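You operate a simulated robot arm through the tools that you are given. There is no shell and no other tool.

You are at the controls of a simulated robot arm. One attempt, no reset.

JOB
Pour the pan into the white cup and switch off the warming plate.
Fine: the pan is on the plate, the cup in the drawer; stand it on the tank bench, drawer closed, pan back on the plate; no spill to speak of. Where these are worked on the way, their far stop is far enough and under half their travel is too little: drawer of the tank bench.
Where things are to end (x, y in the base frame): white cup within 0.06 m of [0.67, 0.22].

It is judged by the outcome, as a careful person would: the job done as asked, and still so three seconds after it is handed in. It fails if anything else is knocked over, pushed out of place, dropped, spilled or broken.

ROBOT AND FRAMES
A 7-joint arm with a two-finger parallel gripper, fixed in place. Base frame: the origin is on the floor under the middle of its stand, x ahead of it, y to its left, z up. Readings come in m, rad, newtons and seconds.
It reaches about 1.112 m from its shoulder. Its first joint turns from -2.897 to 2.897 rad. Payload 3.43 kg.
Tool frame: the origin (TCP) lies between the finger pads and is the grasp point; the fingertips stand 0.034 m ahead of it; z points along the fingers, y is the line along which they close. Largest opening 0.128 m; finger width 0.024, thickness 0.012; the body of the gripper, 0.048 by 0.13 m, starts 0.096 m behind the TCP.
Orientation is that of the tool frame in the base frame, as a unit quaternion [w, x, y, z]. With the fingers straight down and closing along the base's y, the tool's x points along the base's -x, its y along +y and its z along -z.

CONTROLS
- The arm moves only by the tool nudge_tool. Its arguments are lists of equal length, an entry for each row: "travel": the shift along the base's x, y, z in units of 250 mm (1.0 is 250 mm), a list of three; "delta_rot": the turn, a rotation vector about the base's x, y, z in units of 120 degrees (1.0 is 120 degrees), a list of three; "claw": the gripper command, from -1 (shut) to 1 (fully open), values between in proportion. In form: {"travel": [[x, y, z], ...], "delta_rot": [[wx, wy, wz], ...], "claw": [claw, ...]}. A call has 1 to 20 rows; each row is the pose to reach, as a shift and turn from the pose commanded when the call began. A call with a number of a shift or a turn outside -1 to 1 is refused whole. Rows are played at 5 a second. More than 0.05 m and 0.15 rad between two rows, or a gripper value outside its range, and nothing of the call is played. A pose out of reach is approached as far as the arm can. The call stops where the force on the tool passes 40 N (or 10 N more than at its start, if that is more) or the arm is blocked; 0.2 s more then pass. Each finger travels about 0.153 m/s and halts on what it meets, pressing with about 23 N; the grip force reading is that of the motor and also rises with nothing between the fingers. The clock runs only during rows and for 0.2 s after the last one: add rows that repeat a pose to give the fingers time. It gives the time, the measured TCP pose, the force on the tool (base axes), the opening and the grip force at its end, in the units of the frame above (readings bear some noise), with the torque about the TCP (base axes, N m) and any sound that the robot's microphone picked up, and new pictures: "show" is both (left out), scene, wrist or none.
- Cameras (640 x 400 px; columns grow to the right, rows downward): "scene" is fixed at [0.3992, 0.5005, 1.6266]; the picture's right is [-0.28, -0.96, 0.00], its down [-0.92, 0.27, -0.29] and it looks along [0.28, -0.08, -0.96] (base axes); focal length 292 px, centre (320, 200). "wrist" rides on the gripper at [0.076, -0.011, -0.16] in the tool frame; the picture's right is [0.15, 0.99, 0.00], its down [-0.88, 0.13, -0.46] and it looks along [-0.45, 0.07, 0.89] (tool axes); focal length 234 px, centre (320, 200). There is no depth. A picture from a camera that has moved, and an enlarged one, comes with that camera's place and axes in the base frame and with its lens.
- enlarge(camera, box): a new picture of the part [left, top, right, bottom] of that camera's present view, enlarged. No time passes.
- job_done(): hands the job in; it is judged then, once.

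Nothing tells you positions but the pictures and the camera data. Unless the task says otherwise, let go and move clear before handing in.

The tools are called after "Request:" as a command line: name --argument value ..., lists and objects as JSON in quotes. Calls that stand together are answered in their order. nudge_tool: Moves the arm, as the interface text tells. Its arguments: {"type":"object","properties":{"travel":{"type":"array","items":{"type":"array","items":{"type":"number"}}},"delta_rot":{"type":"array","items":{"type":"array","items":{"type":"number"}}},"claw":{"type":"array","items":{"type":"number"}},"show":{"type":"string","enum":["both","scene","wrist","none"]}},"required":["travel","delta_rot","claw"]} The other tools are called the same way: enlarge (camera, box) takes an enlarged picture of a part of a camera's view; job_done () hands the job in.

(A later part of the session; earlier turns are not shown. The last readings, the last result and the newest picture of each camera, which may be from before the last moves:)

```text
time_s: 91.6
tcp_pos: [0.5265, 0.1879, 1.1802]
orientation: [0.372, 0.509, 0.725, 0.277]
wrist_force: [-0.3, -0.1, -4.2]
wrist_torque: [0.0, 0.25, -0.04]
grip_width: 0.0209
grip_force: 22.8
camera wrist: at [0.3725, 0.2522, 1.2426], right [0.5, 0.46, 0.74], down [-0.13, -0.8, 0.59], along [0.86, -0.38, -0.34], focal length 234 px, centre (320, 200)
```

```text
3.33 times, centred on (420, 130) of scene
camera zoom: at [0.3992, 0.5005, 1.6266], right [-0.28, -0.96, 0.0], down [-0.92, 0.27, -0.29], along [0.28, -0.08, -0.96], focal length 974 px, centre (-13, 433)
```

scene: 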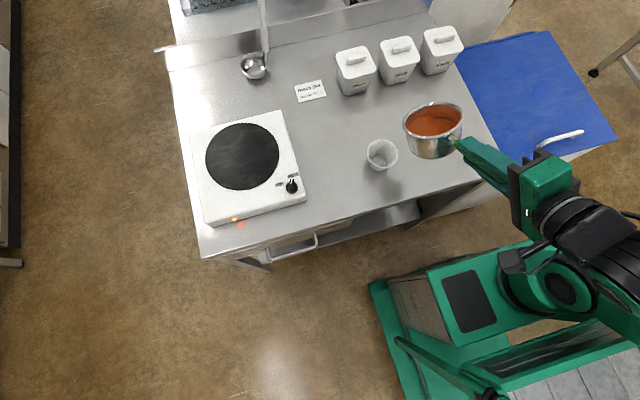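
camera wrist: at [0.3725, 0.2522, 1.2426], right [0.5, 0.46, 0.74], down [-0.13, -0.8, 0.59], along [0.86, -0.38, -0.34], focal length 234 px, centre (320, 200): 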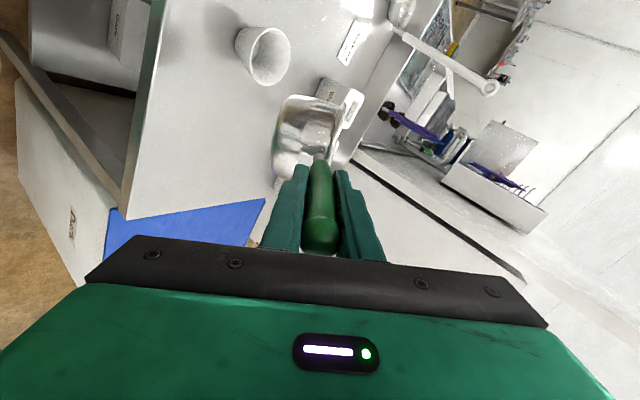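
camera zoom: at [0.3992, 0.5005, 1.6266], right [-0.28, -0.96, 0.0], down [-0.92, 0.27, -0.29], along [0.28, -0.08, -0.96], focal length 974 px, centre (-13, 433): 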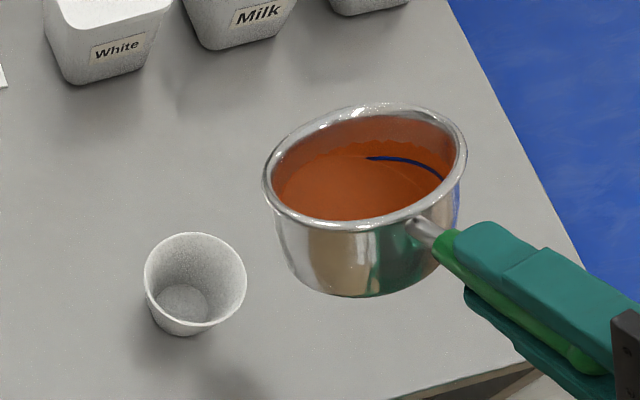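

Now the arm tracks accurately (35° nose-down, 18° roll). I lower to pouring height and roll to about 33°, still short of running.

Request:
nudge_tool --travel '[[0.006, 0.002, -0.04], [0.012, 0.004, -0.08], [0.02, 0.006, -0.12], [0.026, 0.008, -0.16], [0.032, 0.01, -0.2], [0.038, 0.012, -0.24], [0.038, 0.012, -0.24]]' --delta_rot '[[-0.0171, -0.0005, 0.0119], [-0.0342, -0.001, 0.0237], [-0.0514, -0.0015, 0.0356], [-0.0685, -0.0019, 0.0475], [-0.0856, -0.0024, 0.0593], [-0.1027, -0.0029, 0.0712], [-0.1027, -0.0029, 0.0712]]' --claw '[-1, -1, -1, -1, -1, -1, -1]'

Request:
enlarge --camera "scene" --box '[340, 70, 500, 190]'

Request:
enlarge --camera "wrist" --box '[200, 0, 400, 200]'

```text
time_s: 93.2
tcp_pos: [0.535, 0.1912, 1.1209]
orientation: [0.406, 0.41, 0.785, 0.227]
wrist_force: [0.1, -0.8, -4.3]
wrist_torque: [0.02, 0.27, 0.02]
grip_width: 0.0208
grip_force: 22.6
camera wrist: at [0.3724, 0.2439, 1.1689], right [0.41, 0.68, 0.62], down [-0.02, -0.67, 0.75], along [0.91, -0.31, -0.26], focal length 234 px, centre (320, 200)
```

scene: 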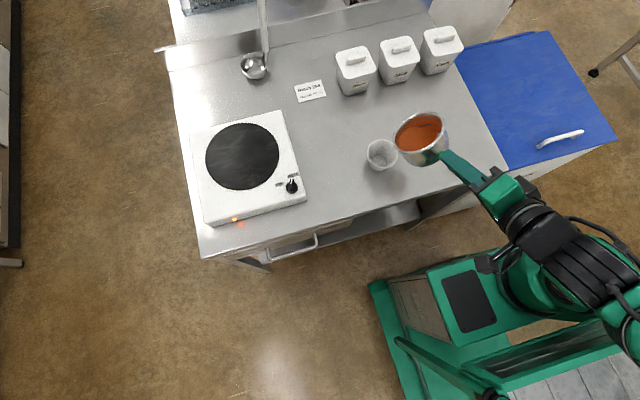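
wrist: 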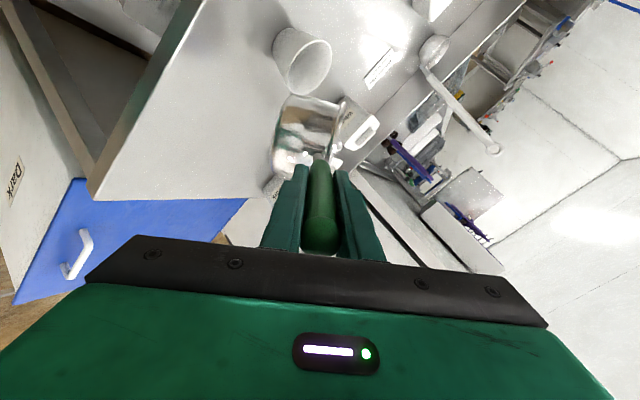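

```text
3.33 times, centred on (420, 130) of scene
camera zoom: at [0.3992, 0.5005, 1.6266], right [-0.28, -0.96, 0.0], down [-0.92, 0.27, -0.29], along [0.28, -0.08, -0.96], focal length 974 px, centre (-13, 433)
```

zoom: 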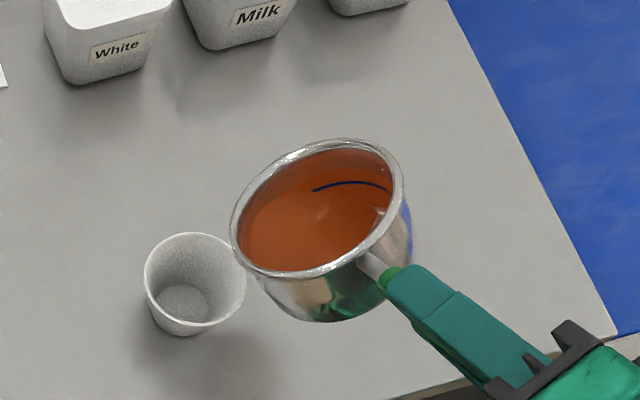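

```text
2.00 times, centred on (300, 100) of wrist
camera zoom: at [0.3724, 0.2439, 1.1689], right [0.41, 0.68, 0.62], down [-0.02, -0.67, 0.75], along [0.91, -0.31, -0.26], focal length 468 px, centre (360, 400)
```

zoom: 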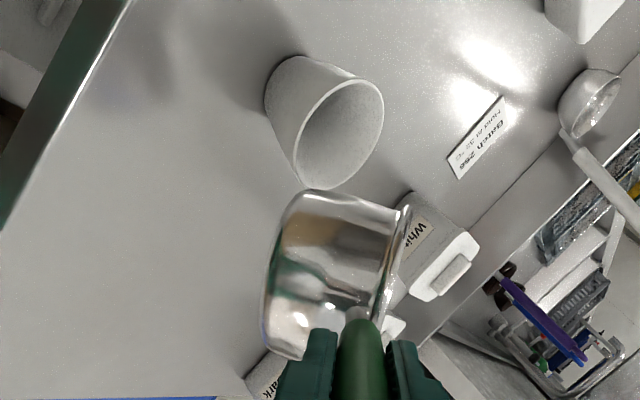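

Tracking is accurate now and the lip (0.681, 0.241, 1.017) matches the picture, directly above the near side of the cup. I roll on gently to 45° and hold to watch for the first flow.

Request:
nudge_tool --travel '[[0.004, -0.003, -0.008], [0.008, -0.005, -0.016], [0.012, -0.008, -0.026], [0.016, -0.01, -0.034], [0.02, -0.013, -0.042], [0.02, -0.013, -0.042], [0.02, -0.013, -0.042]]' --delta_rot '[[-0.0162, -0.0005, 0.0112], [-0.0324, -0.0009, 0.0224], [-0.0486, -0.0014, 0.0335], [-0.0648, -0.0018, 0.0447], [-0.081, -0.0023, 0.0559], [-0.081, -0.0023, 0.0559], [-0.081, -0.0023, 0.0559]]' --claw '[-1, -1, -1, -1, -1, -1, -1]' --show "scene"

Request:
enlarge --camera "scene" --box '[340, 70, 500, 190]'

Request:
enlarge --camera "wrist" --box '[200, 0, 400, 200]'

```text
time_s: 94.8
tcp_pos: [0.5406, 0.1876, 1.1094]
orientation: [0.427, 0.327, 0.823, 0.183]
wrist_force: [0.7, 0.3, -2.8]
wrist_torque: [0.04, 0.32, -0.01]
grip_width: 0.0211
grip_force: 23.2
```

scene: 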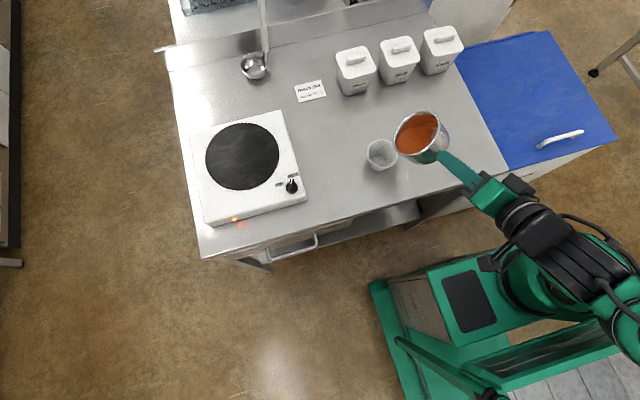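

```text
3.33 times, centred on (420, 130) of scene
camera zoom: at [0.3992, 0.5005, 1.6266], right [-0.28, -0.96, 0.0], down [-0.92, 0.27, -0.29], along [0.28, -0.08, -0.96], focal length 974 px, centre (-13, 433)
```

zoom: 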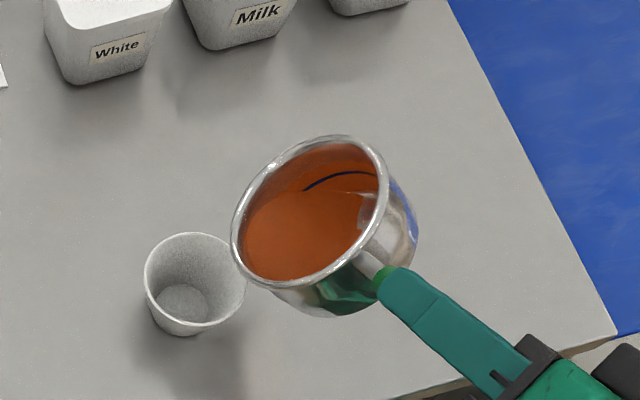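

```text
2.00 times, centred on (300, 100) of wrist
camera zoom: at [0.3719, 0.2289, 1.1495], right [0.32, 0.81, 0.49], down [0.05, -0.53, 0.85], along [0.95, -0.24, -0.2], focal length 468 px, centre (360, 400)
```

zoom: 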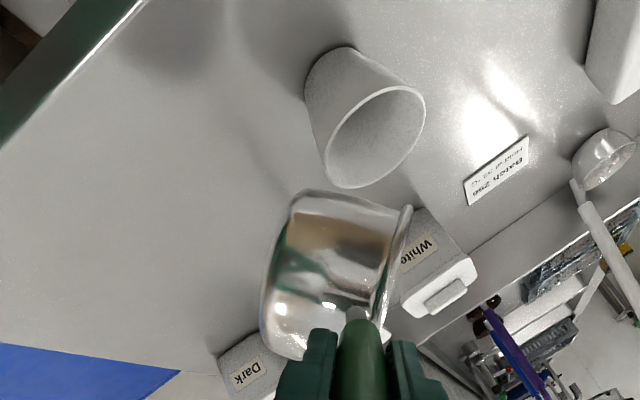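

Still no flow and the path is tracked to the millimetre. I continue 10° more, slowly.

Request:
nudge_tool --travel '[[0.006, 0.003, 0.003], [0.012, 0.006, 0.006], [0.018, 0.008, 0.008], [0.024, 0.011, 0.011], [0.03, 0.014, 0.014], [0.03, 0.014, 0.014], [0.03, 0.014, 0.014]]' --delta_rot '[[-0.0137, -0.0004, 0.0095], [-0.0274, -0.0008, 0.019], [-0.0412, -0.0011, 0.0284], [-0.0549, -0.0015, 0.0379], [-0.0686, -0.0019, 0.0474], [-0.0686, -0.0019, 0.0474], [-0.0686, -0.0019, 0.0474]]' --claw '[-1, -1, -1, -1, -1, -1, -1]' --show "scene"

Request:
enlarge --camera "scene" --box '[340, 70, 500, 190]'

Request:
enlarge --camera "wrist" --box '[200, 0, 400, 200]'

```text
time_s: 96.4
tcp_pos: [0.5485, 0.1918, 1.1132]
orientation: [0.442, 0.254, 0.848, 0.146]
wrist_force: [-0.7, 0.1, -3.9]
wrist_torque: [0.05, 0.31, 0.02]
grip_width: 0.0208
grip_force: 23.3
```

scene: 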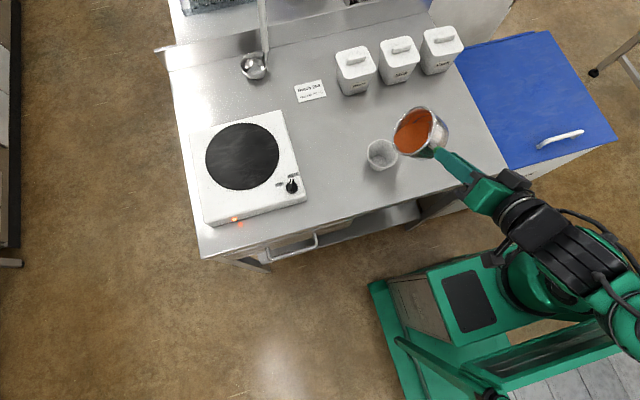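

```text
3.33 times, centred on (420, 130) of scene
camera zoom: at [0.3992, 0.5005, 1.6266], right [-0.28, -0.96, 0.0], down [-0.92, 0.27, -0.29], along [0.28, -0.08, -0.96], focal length 974 px, centre (-13, 433)
```

zoom: 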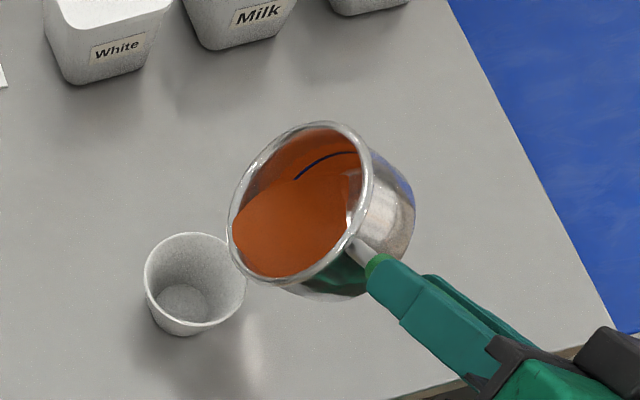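

```text
2.00 times, centred on (300, 100) of wrist
camera zoom: at [0.3758, 0.2208, 1.1477], right [0.23, 0.9, 0.37], down [0.09, -0.4, 0.91], along [0.97, -0.18, -0.17], focal length 468 px, centre (360, 400)
```

zoom: 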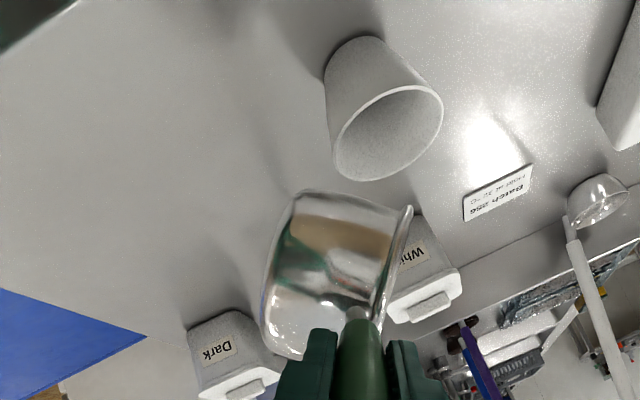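

The chocolate is just reaching the rim above the cup. I keep rolling slowly, holding between steps so it can run.

Request:
nudge_tool --travel '[[0.003, 0.002, 0.001], [0.006, 0.005, 0.002], [0.009, 0.007, 0.003], [0.012, 0.009, 0.004], [0.015, 0.011, 0.005], [0.018, 0.014, 0.006], [0.021, 0.016, 0.007], [0.024, 0.018, 0.008], [0.024, 0.018, 0.008], [0.024, 0.018, 0.008]]' --delta_rot '[[-0.0086, -0.0002, 0.0059], [-0.0172, -0.0005, 0.0119], [-0.0257, -0.0007, 0.0178], [-0.0343, -0.001, 0.0237], [-0.0429, -0.0012, 0.0296], [-0.0515, -0.0014, 0.0356], [-0.06, -0.0017, 0.0415], [-0.0686, -0.0019, 0.0474], [-0.0686, -0.0019, 0.0474], [-0.0686, -0.0019, 0.0474]]' --claw '[-1, -1, -1, -1, -1, -1, -1, -1, -1, -1]' --show "scene"

Request:
enlarge --camera "scene" --box '[340, 70, 500, 190]'

Request:
enlarge --camera "wrist" --box '[200, 0, 400, 200]'

```text
time_s: 98.6
tcp_pos: [0.5539, 0.1969, 1.1159]
orientation: [0.452, 0.18, 0.867, 0.107]
wrist_force: [-0.7, 0.3, -3.2]
wrist_torque: [0.06, 0.26, 0.03]
grip_width: 0.0211
grip_force: 23.1
```

scene: 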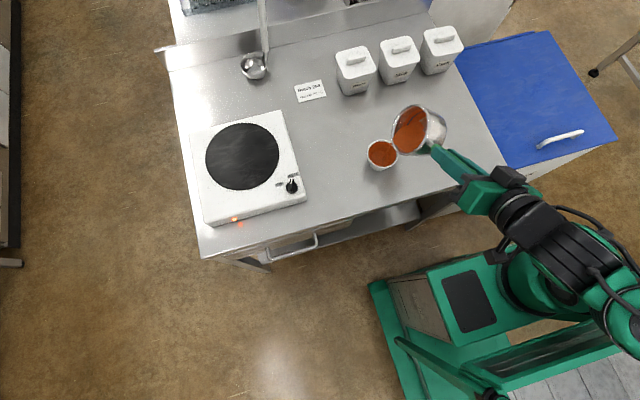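

```text
3.33 times, centred on (420, 130) of scene
camera zoom: at [0.3992, 0.5005, 1.6266], right [-0.28, -0.96, 0.0], down [-0.92, 0.27, -0.29], along [0.28, -0.08, -0.96], focal length 974 px, centre (-13, 433)
```

zoom: 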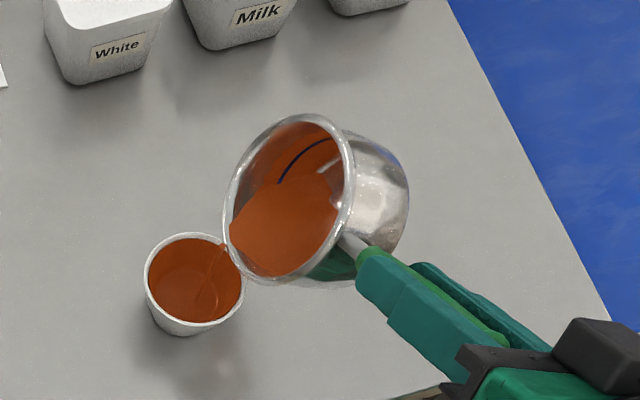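

```text
2.00 times, centred on (300, 100) of wrist
camera zoom: at [0.3792, 0.2128, 1.1452], right [0.13, 0.96, 0.24], down [0.12, -0.25, 0.96], along [0.98, -0.1, -0.15], focal length 468 px, centre (360, 400)
```

zoom: 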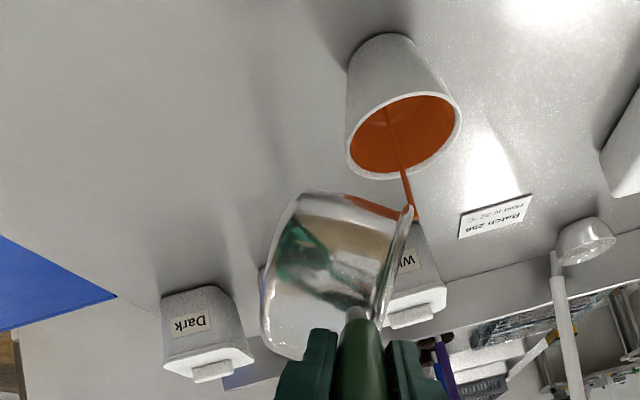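

The chocolate is running into the cup. I look closely at the cup's level before continuing.

Request:
enlarge --camera "scene" --box '[360, 130, 410, 180]'

Request:
enlarge --camera "wrist" --box '[290, 0, 370, 120]'

```text
8.00 times, centred on (385, 155) of scene
camera zoom: at [0.3992, 0.5005, 1.6266], right [-0.28, -0.96, 0.0], down [-0.92, 0.27, -0.29], along [0.28, -0.08, -0.96], focal length 2338 px, centre (-200, 560)
```

zoom: 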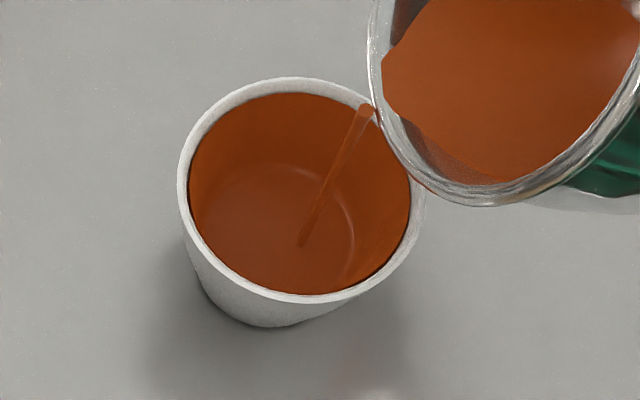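

```text
3.33 times, centred on (330, 60) of wrist
camera zoom: at [0.3792, 0.2128, 1.1452], right [0.13, 0.96, 0.24], down [0.12, -0.25, 0.96], along [0.98, -0.1, -0.15], focal length 781 px, centre (287, 667)
```

zoom: 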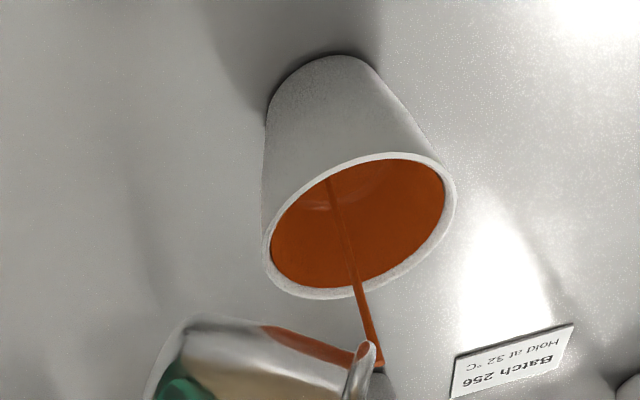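

The level is still low in the cup and the stream lands near its middle. I continue at the same slow pace.

Request:
nudge_tool --travel '[[0.0025, 0.005, 0.0015], [0.005, 0.01, 0.003], [0.0075, 0.015, 0.0045], [0.01, 0.02, 0.006], [0.0125, 0.025, 0.0075], [0.015, 0.03, 0.009], [0.0175, 0.035, 0.0105], [0.02, 0.04, 0.012], [0.02, 0.04, 0.012], [0.02, 0.04, 0.012]]' --delta_rot '[[-0.0086, -0.0002, 0.0059], [-0.0172, -0.0005, 0.0119], [-0.0257, -0.0007, 0.0178], [-0.0343, -0.001, 0.0237], [-0.0429, -0.0012, 0.0296], [-0.0515, -0.0014, 0.0356], [-0.06, -0.0017, 0.0415], [-0.0686, -0.0019, 0.0474], [-0.0686, -0.0019, 0.0474], [-0.0686, -0.0019, 0.0474]]' --claw '[-1, -1, -1, -1, -1, -1, -1, -1, -1, -1]' --show "scene"

Request:
enlarge --camera "scene" --box '[360, 100, 440, 180]'

Request:
enlarge --camera "wrist" --box '[270, 0, 390, 140]'

```text
time_s: 100.8
tcp_pos: [0.5584, 0.2064, 1.1187]
orientation: [0.459, 0.103, 0.88, 0.068]
wrist_force: [0.0, 0.1, -3.5]
wrist_torque: [0.07, 0.23, -0.01]
grip_width: 0.0211
grip_force: 22.9
```

scene: 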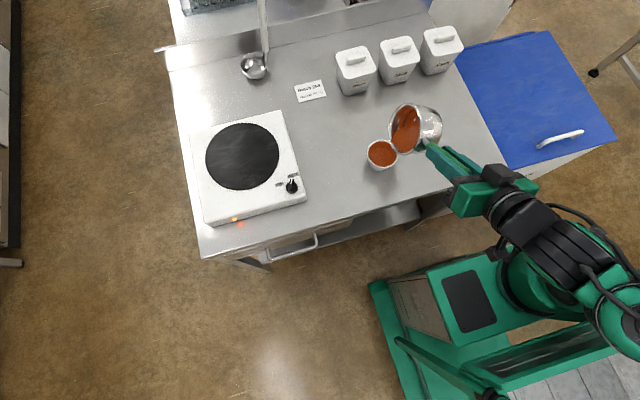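

```text
5.00 times, centred on (400, 140) of scene
camera zoom: at [0.3992, 0.5005, 1.6266], right [-0.28, -0.96, 0.0], down [-0.92, 0.27, -0.29], along [0.28, -0.08, -0.96], focal length 1461 px, centre (-80, 500)
```

zoom: 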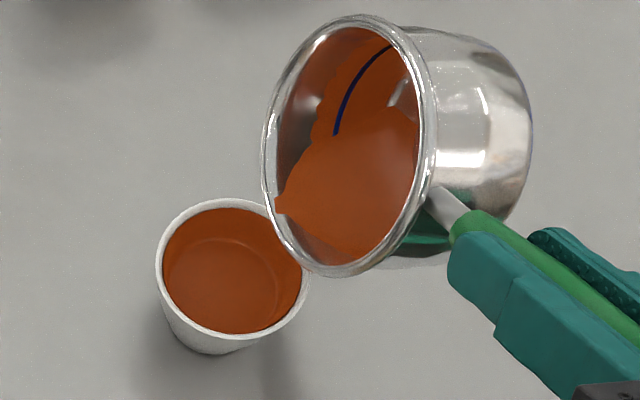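

```text
2.86 times, centred on (330, 70) of wrist
camera zoom: at [0.3833, 0.2093, 1.1463], right [0.04, 0.99, 0.1], down [0.13, -0.1, 0.99], along [0.99, -0.02, -0.13], focal length 669 px, centre (291, 571)
```

zoom: 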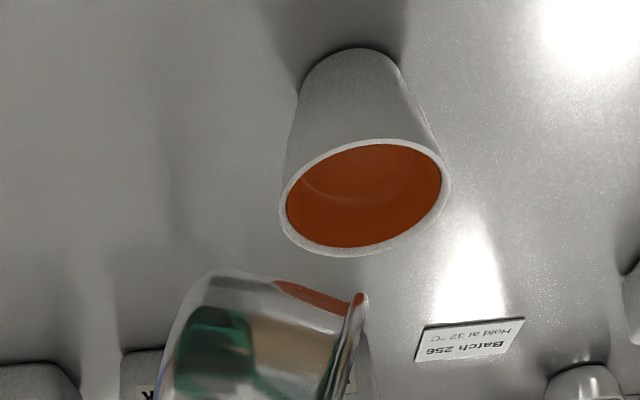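

About a third in so far, stream landing centrally, no drips outside. Next 10°.

Request:
nudge_tool --travel '[[0.001, 0.004, 0.002], [0.0025, 0.008, 0.0035], [0.004, 0.012, 0.005], [0.005, 0.016, 0.007], [0.0065, 0.02, 0.0085], [0.0075, 0.024, 0.01], [0.009, 0.028, 0.012], [0.01, 0.031, 0.0136], [0.01, 0.031, 0.0136], [0.01, 0.031, 0.0136]]' --delta_rot '[[-0.0086, -0.0002, 0.0059], [-0.0172, -0.0005, 0.0119], [-0.0257, -0.0007, 0.0178], [-0.0343, -0.001, 0.0237], [-0.0429, -0.0012, 0.0296], [-0.0515, -0.0014, 0.0356], [-0.06, -0.0017, 0.0415], [-0.0686, -0.0019, 0.0474], [-0.0686, -0.0019, 0.0474], [-0.0686, -0.0019, 0.0474]]' --claw '[-1, -1, -1, -1, -1, -1, -1, -1, -1, -1]' --show "scene"

Request:
enlarge --camera "scene" --box '[360, 100, 440, 180]'

Request:
enlarge --camera "wrist" --box '[270, 0, 390, 140]'

```text
time_s: 103.0
tcp_pos: [0.5614, 0.2142, 1.1223]
orientation: [0.464, 0.025, 0.885, 0.028]
wrist_force: [0.0, -0.1, -2.9]
wrist_torque: [0.02, 0.22, -0.02]
grip_width: 0.0211
grip_force: 22.8
```

scene: 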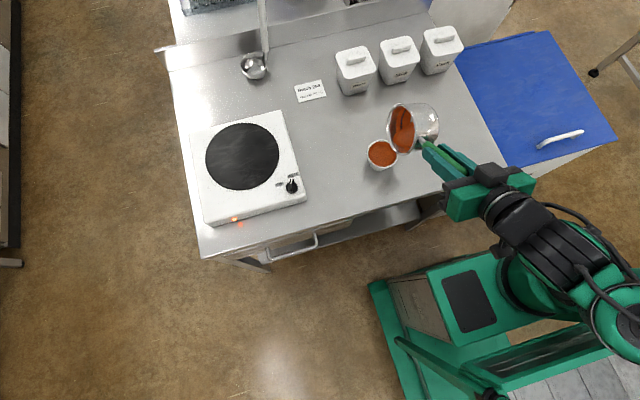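

```text
5.00 times, centred on (400, 140) of scene
camera zoom: at [0.3992, 0.5005, 1.6266], right [-0.28, -0.96, 0.0], down [-0.92, 0.27, -0.29], along [0.28, -0.08, -0.96], focal length 1461 px, centre (-80, 500)
```

zoom: 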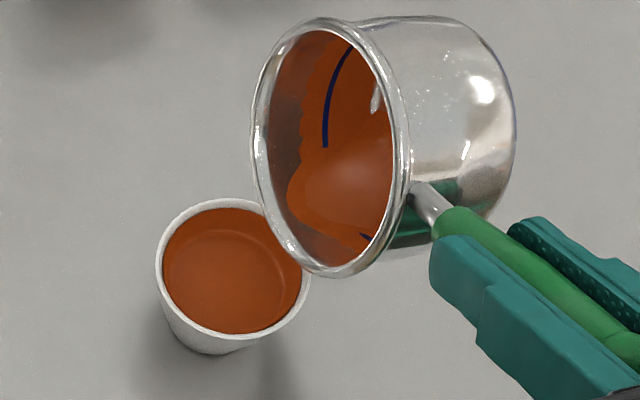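

```text
2.86 times, centred on (330, 70) of wrist
camera zoom: at [0.3858, 0.2042, 1.1492], right [-0.06, 1.0, -0.05], down [0.13, 0.06, 0.99], along [0.99, 0.06, -0.13], focal length 669 px, centre (291, 571)
```

zoom: 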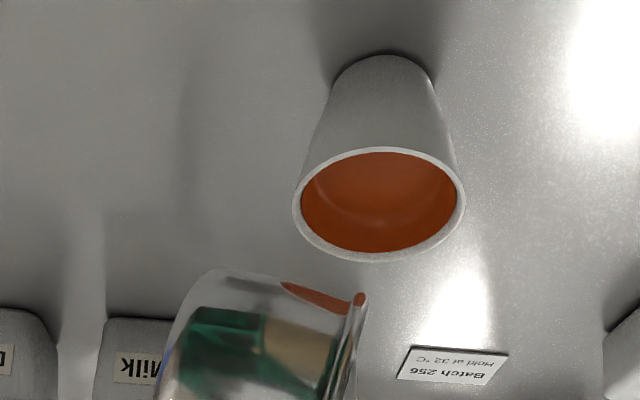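

Level rising well within the cup. Next 12°, same pace.

Request:
nudge_tool --travel '[[0.0007, 0.005, 0.0013], [0.0014, 0.01, 0.0026], [0.0021, 0.015, 0.0039], [0.0028, 0.0195, 0.0052], [0.0035, 0.0245, 0.0065], [0.0042, 0.0295, 0.0078], [0.0049, 0.034, 0.0091], [0.0056, 0.039, 0.0104], [0.0056, 0.039, 0.0104], [0.0056, 0.039, 0.0104]]' --delta_rot '[[-0.0103, -0.0003, 0.0071], [-0.0206, -0.0006, 0.0142], [-0.0309, -0.0009, 0.0213], [-0.0412, -0.0012, 0.0285], [-0.0515, -0.0014, 0.0356], [-0.0618, -0.0017, 0.0427], [-0.0721, -0.002, 0.0498], [-0.0824, -0.0023, 0.0569], [-0.0824, -0.0023, 0.0569], [-0.0824, -0.0023, 0.0569]]' --claw '[-1, -1, -1, -1, -1, -1, -1, -1, -1, -1]' --show "scene"

Request:
enlarge --camera "scene" --box '[360, 100, 440, 180]'

Request:
enlarge --camera "wrist" --box '[270, 0, 390, 140]'

```text
time_s: 105.2
tcp_pos: [0.563, 0.2234, 1.1237]
orientation: [0.464, -0.067, 0.883, -0.021]
wrist_force: [-0.3, 0.2, -2.6]
wrist_torque: [0.07, 0.22, 0.03]
grip_width: 0.021
grip_force: 23.2
```

scene: 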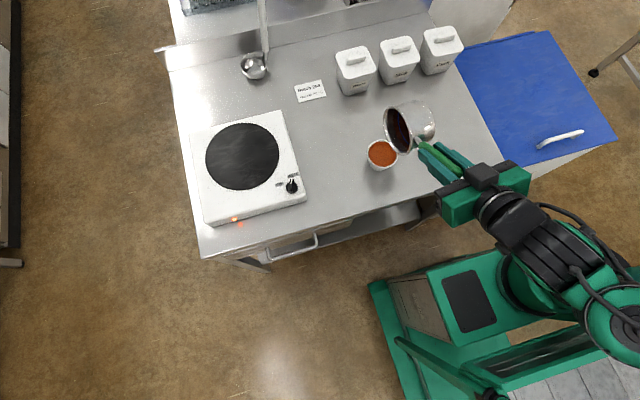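

```text
5.00 times, centred on (400, 140) of scene
camera zoom: at [0.3992, 0.5005, 1.6266], right [-0.28, -0.96, 0.0], down [-0.92, 0.27, -0.29], along [0.28, -0.08, -0.96], focal length 1461 px, centre (-80, 500)
```

zoom: 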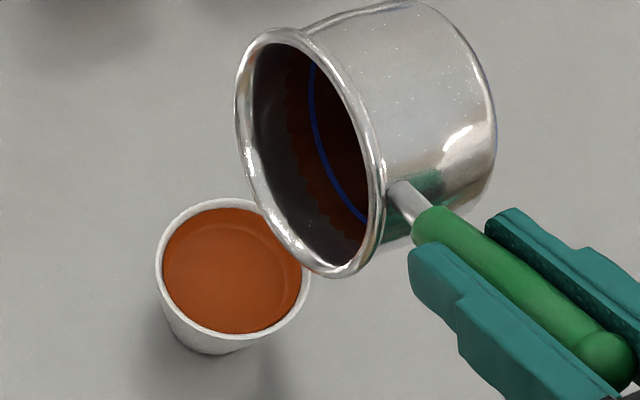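

```text
2.86 times, centred on (330, 70) of wrist
camera zoom: at [0.3893, 0.1978, 1.1541], right [-0.18, 0.96, -0.22], down [0.11, 0.24, 0.97], along [0.98, 0.15, -0.14], focal length 669 px, centre (291, 571)
```

zoom: 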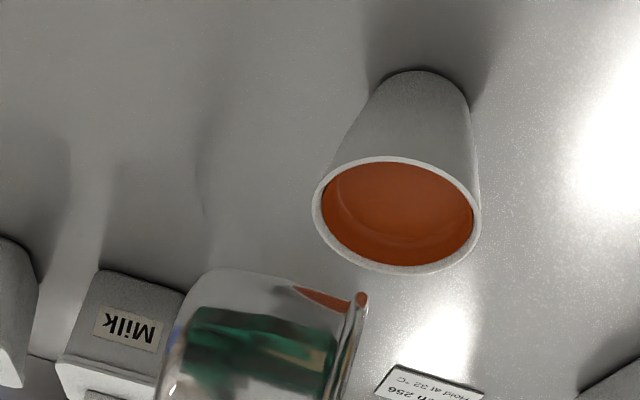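

The pan is almost empty and the cup about two-thirds full. I roll a little past to drain it and hold for a few seconds.

Request:
nudge_tool --travel '[[-0.001, 0.006, 0.002], [-0.002, 0.012, 0.004], [-0.003, 0.018, 0.006], [-0.003, 0.024, 0.008], [-0.004, 0.03, 0.01], [-0.005, 0.036, 0.012], [-0.006, 0.042, 0.014], [-0.007, 0.048, 0.016], [-0.008, 0.054, 0.018], [-0.008, 0.059, 0.02], [-0.008, 0.059, 0.02], [-0.008, 0.059, 0.02], [-0.008, 0.059, 0.02], [-0.008, 0.059, 0.02], [-0.008, 0.059, 0.02], [-0.008, 0.059, 0.02]]' --delta_rot '[[-0.0124, -0.0004, 0.0085], [-0.0247, -0.0007, 0.0171], [-0.0371, -0.0011, 0.0256], [-0.0494, -0.0014, 0.0341], [-0.0618, -0.0018, 0.0427], [-0.0742, -0.0021, 0.0512], [-0.0865, -0.0025, 0.0597], [-0.0989, -0.0028, 0.0682], [-0.1112, -0.0032, 0.0768], [-0.1236, -0.0035, 0.0853], [-0.1236, -0.0035, 0.0853], [-0.1236, -0.0035, 0.0853], [-0.1236, -0.0035, 0.0853], [-0.1236, -0.0035, 0.0853], [-0.1236, -0.0035, 0.0853], [-0.1236, -0.0035, 0.0853]]' --claw '[-1, -1, -1, -1, -1, -1, -1, -1, -1, -1, -1, -1, -1, -1, -1, -1]' --show "scene"

Request:
enlarge --camera "scene" --box '[360, 100, 440, 180]'

Request:
enlarge --camera "wrist" --box '[270, 0, 390, 140]'

```text
time_s: 108.6
tcp_pos: [0.5616, 0.2393, 1.1295]
orientation: [0.454, -0.205, 0.862, -0.093]
wrist_force: [-0.3, -0.3, -2.4]
wrist_torque: [0.1, 0.27, 0.02]
grip_width: 0.0208
grip_force: 23.0
```

scene: 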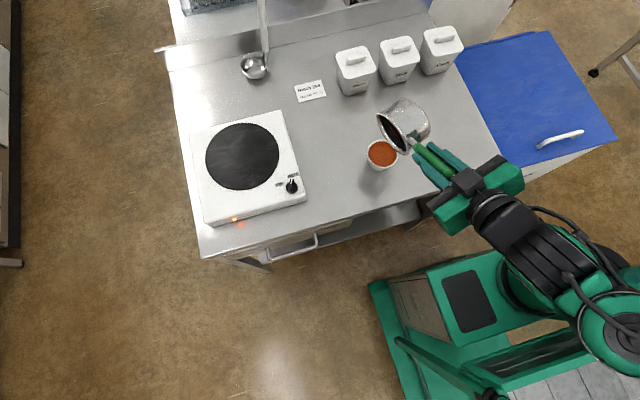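

```text
5.00 times, centred on (400, 140) of scene
camera zoom: at [0.3992, 0.5005, 1.6266], right [-0.28, -0.96, 0.0], down [-0.92, 0.27, -0.29], along [0.28, -0.08, -0.96], focal length 1461 px, centre (-80, 500)
```

zoom: 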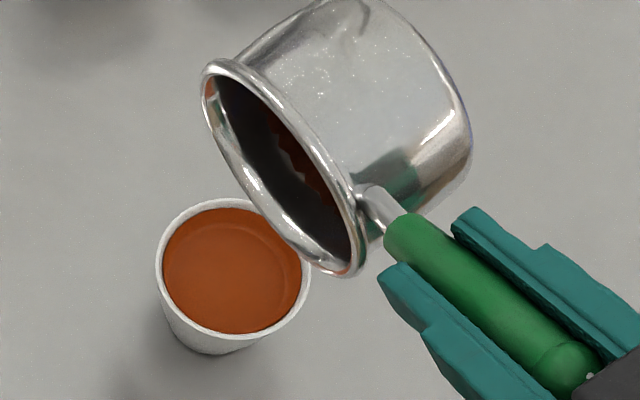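

```text
2.86 times, centred on (330, 70) of wrist
camera zoom: at [0.3936, 0.1909, 1.1673], right [-0.34, 0.82, -0.45], down [0.03, 0.49, 0.87], along [0.94, 0.28, -0.19], focal length 669 px, centre (291, 571)
```

zoom: 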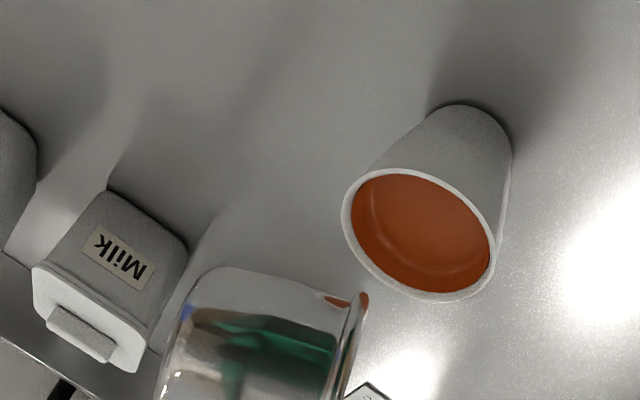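

The pan is drained and the cup holds it all with room to spare. I hold a moment more for drips, then roll back over the cup.

Request:
nudge_tool --travel '[[0, 0, 0], [0, 0, 0], [0, 0, 0], [0, 0, 0], [0, 0, 0], [0, 0, 0], [-0.002, -0.018, 0.004], [-0.004, -0.036, 0.008], [-0.006, -0.054, 0.012], [-0.008, -0.072, 0.016], [-0.01, -0.09, 0.02], [-0.015, -0.108, 0.024], [-0.02, -0.126, 0.028], [-0.026, -0.145, 0.032], [-0.032, -0.163, 0.036], [-0.038, -0.181, 0.04], [-0.038, -0.181, 0.04]]' --delta_rot '[[0, 0, 0], [0, 0, 0], [0, 0, 0], [0, 0, 0], [0, 0, 0], [0, 0, 0], [0.0391, 0.0011, -0.027], [0.0783, 0.0022, -0.054], [0.1174, 0.0033, -0.081], [0.1566, 0.0044, -0.108], [0.1957, 0.0055, -0.1351], [0.2348, 0.0065, -0.1621], [0.274, 0.0076, -0.1891], [0.3131, 0.0087, -0.2161], [0.3523, 0.0098, -0.2431], [0.3914, 0.0109, -0.2701], [0.3914, 0.0109, -0.2701]]' --claw '[-1, -1, -1, -1, -1, -1, -1, -1, -1, -1, -1, -1, -1, -1, -1, -1, -1]' --show "scene"

Request:
enlarge --camera "scene" --box '[340, 80, 460, 190]'

```text
time_s: 112.2
tcp_pos: [0.5506, 0.1939, 1.1393]
orientation: [0.444, 0.232, 0.854, 0.136]
wrist_force: [0.9, -0.2, -3.6]
wrist_torque: [0.05, 0.19, -0.02]
grip_width: 0.0211
grip_force: 22.8
```

scene: 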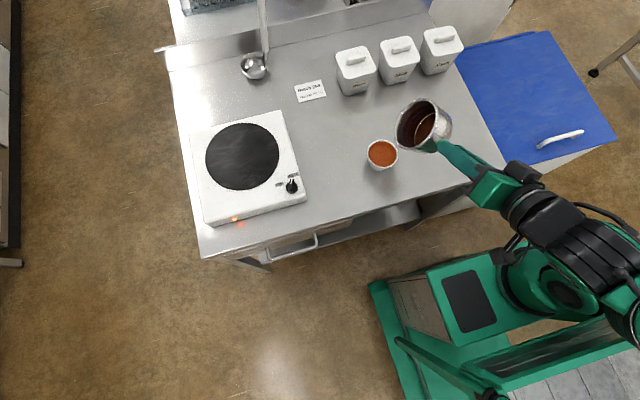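

```text
3.64 times, centred on (400, 135) of scene
camera zoom: at [0.3992, 0.5005, 1.6266], right [-0.28, -0.96, 0.0], down [-0.92, 0.27, -0.29], along [0.28, -0.08, -0.96], focal length 1063 px, centre (29, 436)
```

zoom: 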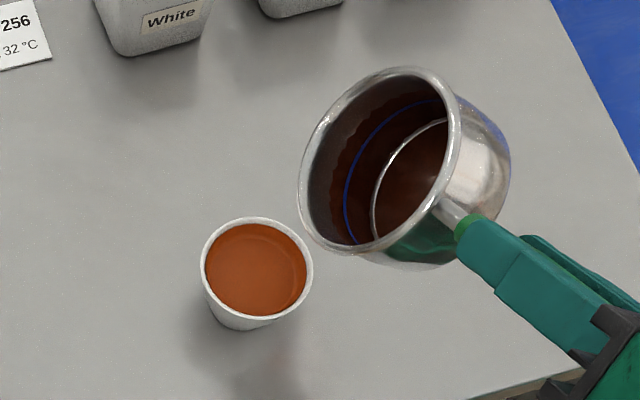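

The pan is empty and the bench around the cup is clean. I raise the pan and unroll it, moving away from the cup.

Request:
nudge_tool --travel '[[0, -0.01, 0.04], [0, -0.02, 0.08], [0, -0.02, 0.12], [0, -0.02, 0.16], [0, -0.01, 0.2], [0, 0, 0.24], [0, 0.01, 0.26], [0, 0.02, 0.28], [0, 0.03, 0.28], [0, 0.04, 0.28], [0, 0.04, 0.28]]' --delta_rot '[[0.0398, 0.0011, -0.0275], [0.0796, 0.0022, -0.055], [0.1194, 0.0033, -0.0824], [0.1592, 0.0044, -0.1099], [0.199, 0.0056, -0.1374], [0.2388, 0.0067, -0.1649], [0.2786, 0.0078, -0.1924], [0.3184, 0.0089, -0.2198], [0.3582, 0.01, -0.2473], [0.398, 0.0111, -0.2748], [0.398, 0.0111, -0.2748]]' --claw '[-1, -1, -1, -1, -1, -1, -1, -1, -1, -1, -1]' --show "scene"

```text
time_s: 114.6
tcp_pos: [0.5502, 0.2033, 1.2088]
orientation: [0.324, 0.617, 0.634, 0.333]
wrist_force: [-0.2, -0.3, -2.5]
wrist_torque: [-0.03, 0.18, -0.04]
grip_width: 0.0209
grip_force: 22.5
```

scene: 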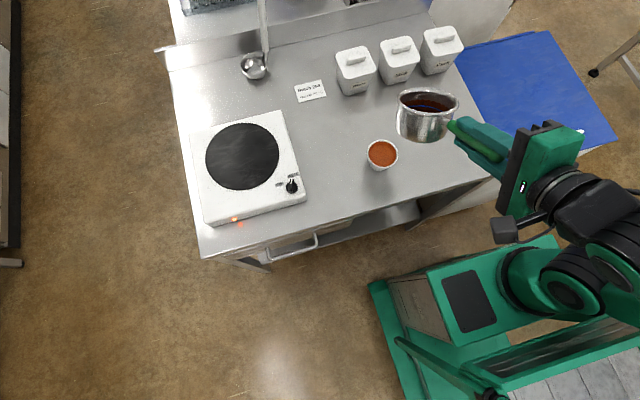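

The pan is upright. I carry it back toward the plate while restoring the handle's original direction.

Request:
nudge_tool --travel '[[0.02, 0.09, 0], [0.045, 0.19, -0.02], [0.07, 0.3, -0.05], [0.1, 0.42, -0.08], [0.13, 0.54, -0.11], [0.165, 0.66, -0.135], [0.2, 0.787, -0.155], [0.2, 0.787, -0.155]]' --delta_rot '[[0.0028, -0.0153, 0.01], [0.0057, -0.0306, 0.02], [0.0085, -0.0459, 0.03], [0.0114, -0.0611, 0.04], [0.0142, -0.0764, 0.05], [0.0171, -0.0917, 0.06], [0.02, -0.107, 0.07], [0.02, -0.107, 0.07]]' --claw '[-1, -1, -1, -1, -1, -1, -1, -1]' --show "none"

Request:
nudge_tool --travel '[[0.02, 0.08, -0.01], [0.045, 0.18, -0.03], [0.075, 0.28, -0.05], [0.105, 0.38, -0.08], [0.135, 0.48, -0.11], [0.17, 0.56, -0.14], [0.203, 0.606, -0.18], [0.203, 0.606, -0.18]]' --delta_rot '[[0.0028, -0.0153, 0.01], [0.0057, -0.0306, 0.02], [0.0085, -0.0459, 0.03], [0.0114, -0.0611, 0.04], [0.0142, -0.0764, 0.05], [0.0171, -0.0917, 0.06], [0.02, -0.107, 0.07], [0.02, -0.107, 0.07]]' --claw '[-1, -1, -1, -1, -1, -1, -1, -1]'

```text
time_s: 116.4
tcp_pos: [0.6012, 0.3994, 1.1699]
orientation: [0.355, 0.536, 0.629, 0.437]
wrist_force: [-0.5, 0.5, -1.7]
wrist_torque: [-0.05, 0.21, 0.0]
grip_width: 0.0209
grip_force: 23.3
```

```text
time_s: 118.2
tcp_pos: [0.6512, 0.551, 1.125]
orientation: [0.379, 0.443, 0.615, 0.531]
wrist_force: [-0.2, -0.2, -1.8]
wrist_torque: [-0.1, 0.23, -0.02]
grip_width: 0.021
grip_force: 22.7
camera wrist: at [0.4758, 0.572, 1.1378], right [0.09, 0.18, 0.98], down [-0.13, -0.97, 0.19], along [0.99, -0.14, -0.07], focal length 234 px, centre (320, 200)
```

scene: 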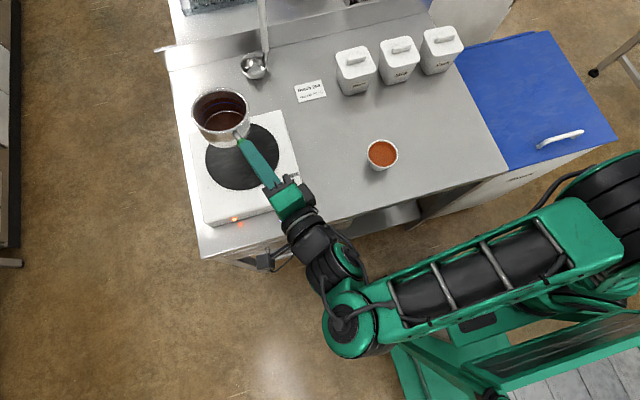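
wrist: 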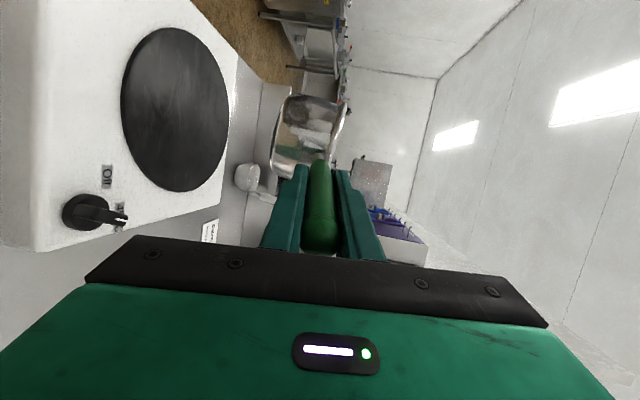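

Everything tracks well. I set the pan down with its handle turned some 10° further from the knob, centred on the black ring, to make room for the switch.

Request:
nudge_tool --travel '[[-0.015, 0.03, 0], [-0.03, 0.065, 0], [-0.045, 0.1, 0], [-0.056, 0.128, -0.02], [-0.056, 0.128, -0.1], [-0.056, 0.128, -0.2], [-0.056, 0.128, -0.3], [-0.056, 0.128, -0.38], [-0.056, 0.128, -0.38]]' --delta_rot '[[0, 0, -0.025], [0, 0, -0.05], [0, 0, -0.075], [0, 0, -0.09], [0, 0, -0.09], [0, 0, -0.09], [0, 0, -0.09], [0, 0, -0.09], [0, 0, -0.09]]' --claw '[-1, -1, -1, -1, -1, -1, -1, -1, -1]'

Request:
enlarge --camera "scene" --box '[180, 90, 340, 250]'

Request:
enlarge --camera "wrist" --box '[200, 60, 400, 240]'

```text
time_s: 120.2
tcp_pos: [0.6389, 0.583, 1.0302]
orientation: [0.427, 0.499, 0.57, 0.494]
wrist_force: [-0.2, 0.3, -3.4]
wrist_torque: [-0.02, 0.26, 0.01]
grip_width: 0.021
grip_force: 23.0
camera wrist: at [0.4687, 0.6365, 1.0432], right [0.13, 0.16, 0.98], down [-0.31, -0.93, 0.19], along [0.94, -0.32, -0.07], focal length 234 px, centre (320, 200)
```

scene: 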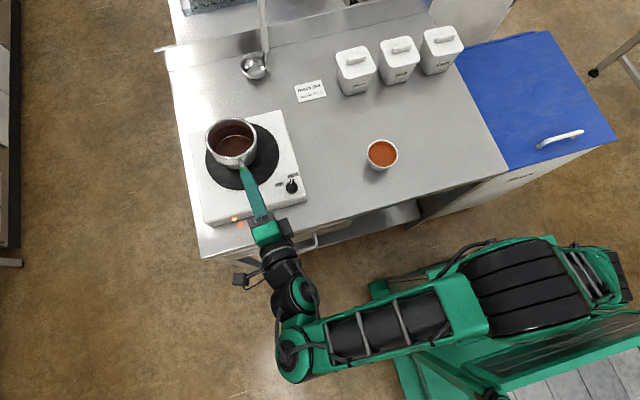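
wrist: 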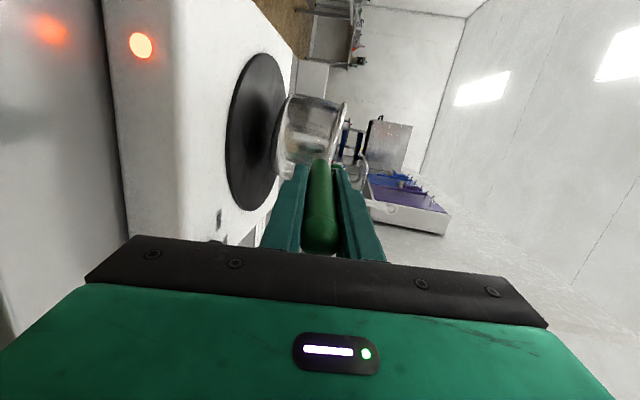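

```text
2.50 times, centred on (260, 170) of scene
camera zoom: at [0.3992, 0.5005, 1.6266], right [-0.28, -0.96, 0.0], down [-0.92, 0.27, -0.29], along [0.28, -0.08, -0.96], focal length 731 px, centre (470, 275)
```

zoom: 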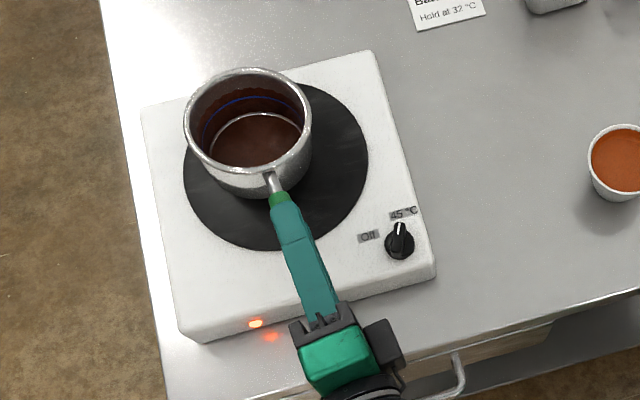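

```text
2.22 times, centred on (300, 150) of wrist
camera zoom: at [0.4687, 0.6365, 1.0432], right [0.13, 0.16, 0.98], down [-0.31, -0.93, 0.19], along [0.94, -0.32, -0.07], focal length 520 px, centre (364, 311)
```

zoom: 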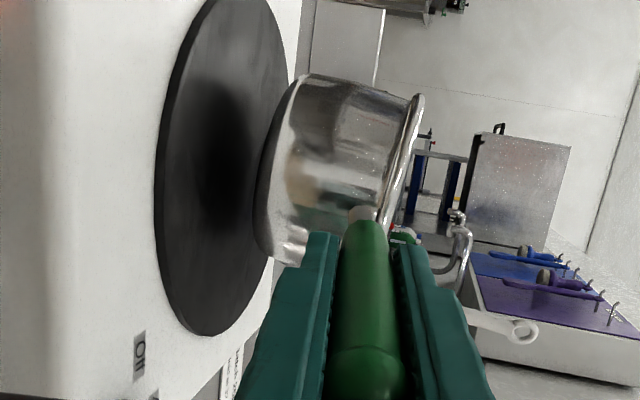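

The pan hovers about 2 cm above the ring, well centred. I lower it in small steps until it rests.

Request:
nudge_tool --travel '[[0, 0, -0.014], [0, 0, -0.028], [0, 0, -0.042], [0, 0, -0.054], [0, 0, -0.064], [0, 0, -0.072], [0, 0, -0.072]]' --delta_rot '[[0, 0, 0], [0, 0, 0], [0, 0, 0], [0, 0, 0], [0, 0, 0], [0, 0, 0], [0, 0, 0]]' --claw '[-1, -1, -1, -1, -1, -1, -1]'

Request:
enlarge --camera "wrist" --box '[200, 60, 400, 240]'

```text
time_s: 121.8
tcp_pos: [0.638, 0.5824, 1.0135]
orientation: [0.427, 0.499, 0.57, 0.493]
wrist_force: [-1.0, 3.7, 8.4]
wrist_torque: [0.12, -1.58, 0.62]
grip_width: 0.021
grip_force: 23.2
camera wrist: at [0.468, 0.6364, 1.0258], right [0.12, 0.16, 0.98], down [-0.31, -0.93, 0.19], along [0.94, -0.32, -0.07], focal length 234 px, centre (320, 200)
```

scene: 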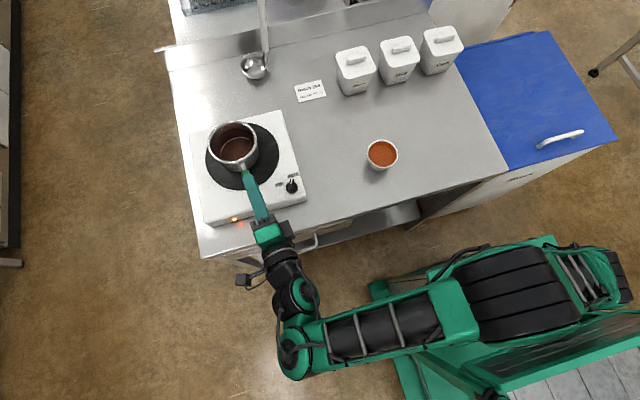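
wrist: 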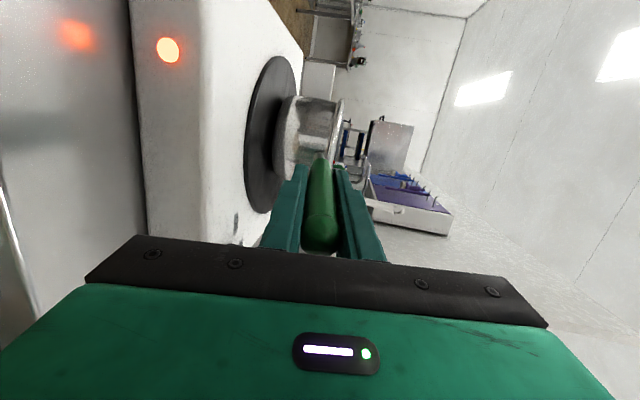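

```text
2.22 times, centred on (300, 150) of wrist
camera zoom: at [0.468, 0.6364, 1.0258], right [0.12, 0.16, 0.98], down [-0.31, -0.93, 0.19], along [0.94, -0.32, -0.07], focal length 520 px, centre (364, 311)
```

zoom: 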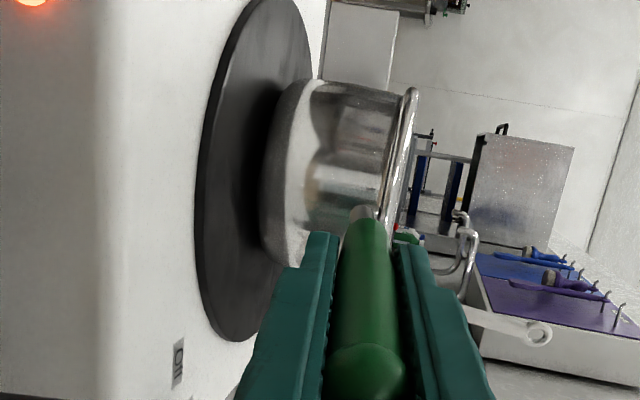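

The pan's far edge touches the ring. I lower a touch more and open the fingers slowly so the pan settles flat.

Request:
nudge_tool --travel '[[0, 0, -0.006], [0, 0, -0.008], [0, 0, -0.008], [0, 0, -0.008], [0, 0, -0.008], [0, 0, -0.008], [0, 0, -0.008], [0, 0, -0.008]]' --delta_rot '[[0, 0, 0], [0, 0, 0], [0, 0, 0], [0, 0, 0], [0, 0, 0], [0, 0, 0], [0, 0, 0], [0, 0, 0]]' --claw '[-1, -1, -0.65, -0.6, -0.55, -0.45, -0.35, -0.3]'

Request:
enlarge --camera "wrist" --box '[200, 60, 400, 240]'

```text
time_s: 123.6
tcp_pos: [0.6381, 0.5835, 1.0108]
orientation: [0.427, 0.499, 0.57, 0.493]
wrist_force: [-0.8, 0.2, 0.2]
wrist_torque: [0.04, 0.0, 0.02]
grip_width: 0.0448
grip_force: 0.1
camera wrist: at [0.4682, 0.6368, 1.0232], right [0.13, 0.16, 0.98], down [-0.31, -0.93, 0.19], along [0.94, -0.32, -0.07], focal length 234 px, centre (320, 200)
```

scene: 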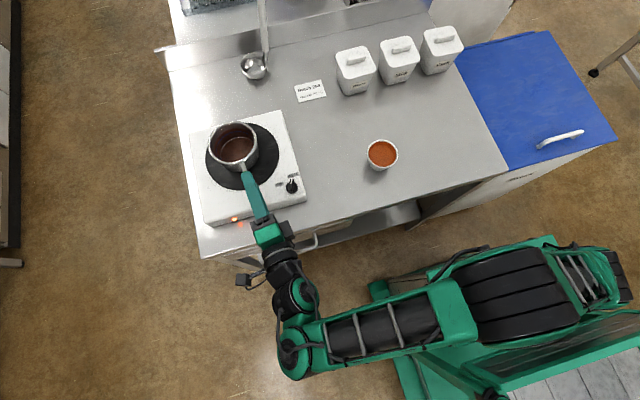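
wrist: 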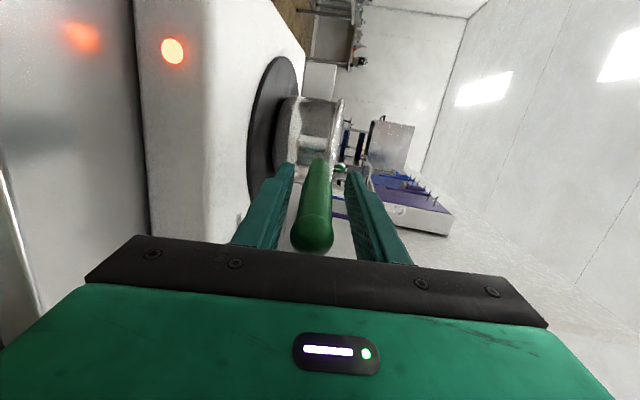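

```text
2.22 times, centred on (300, 150) of wrist
camera zoom: at [0.4682, 0.6368, 1.0232], right [0.13, 0.16, 0.98], down [-0.31, -0.93, 0.19], along [0.94, -0.32, -0.07], focal length 520 px, centre (364, 311)
```

zoom: 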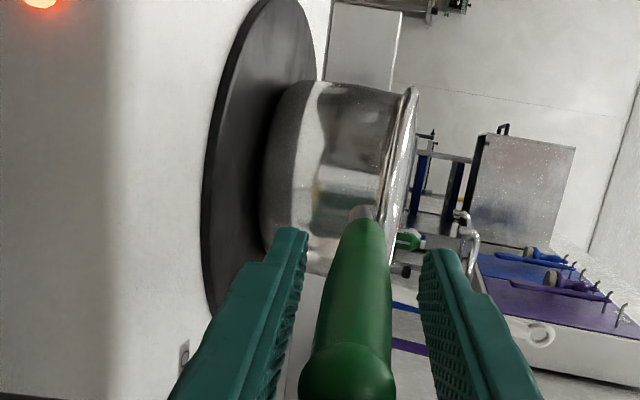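

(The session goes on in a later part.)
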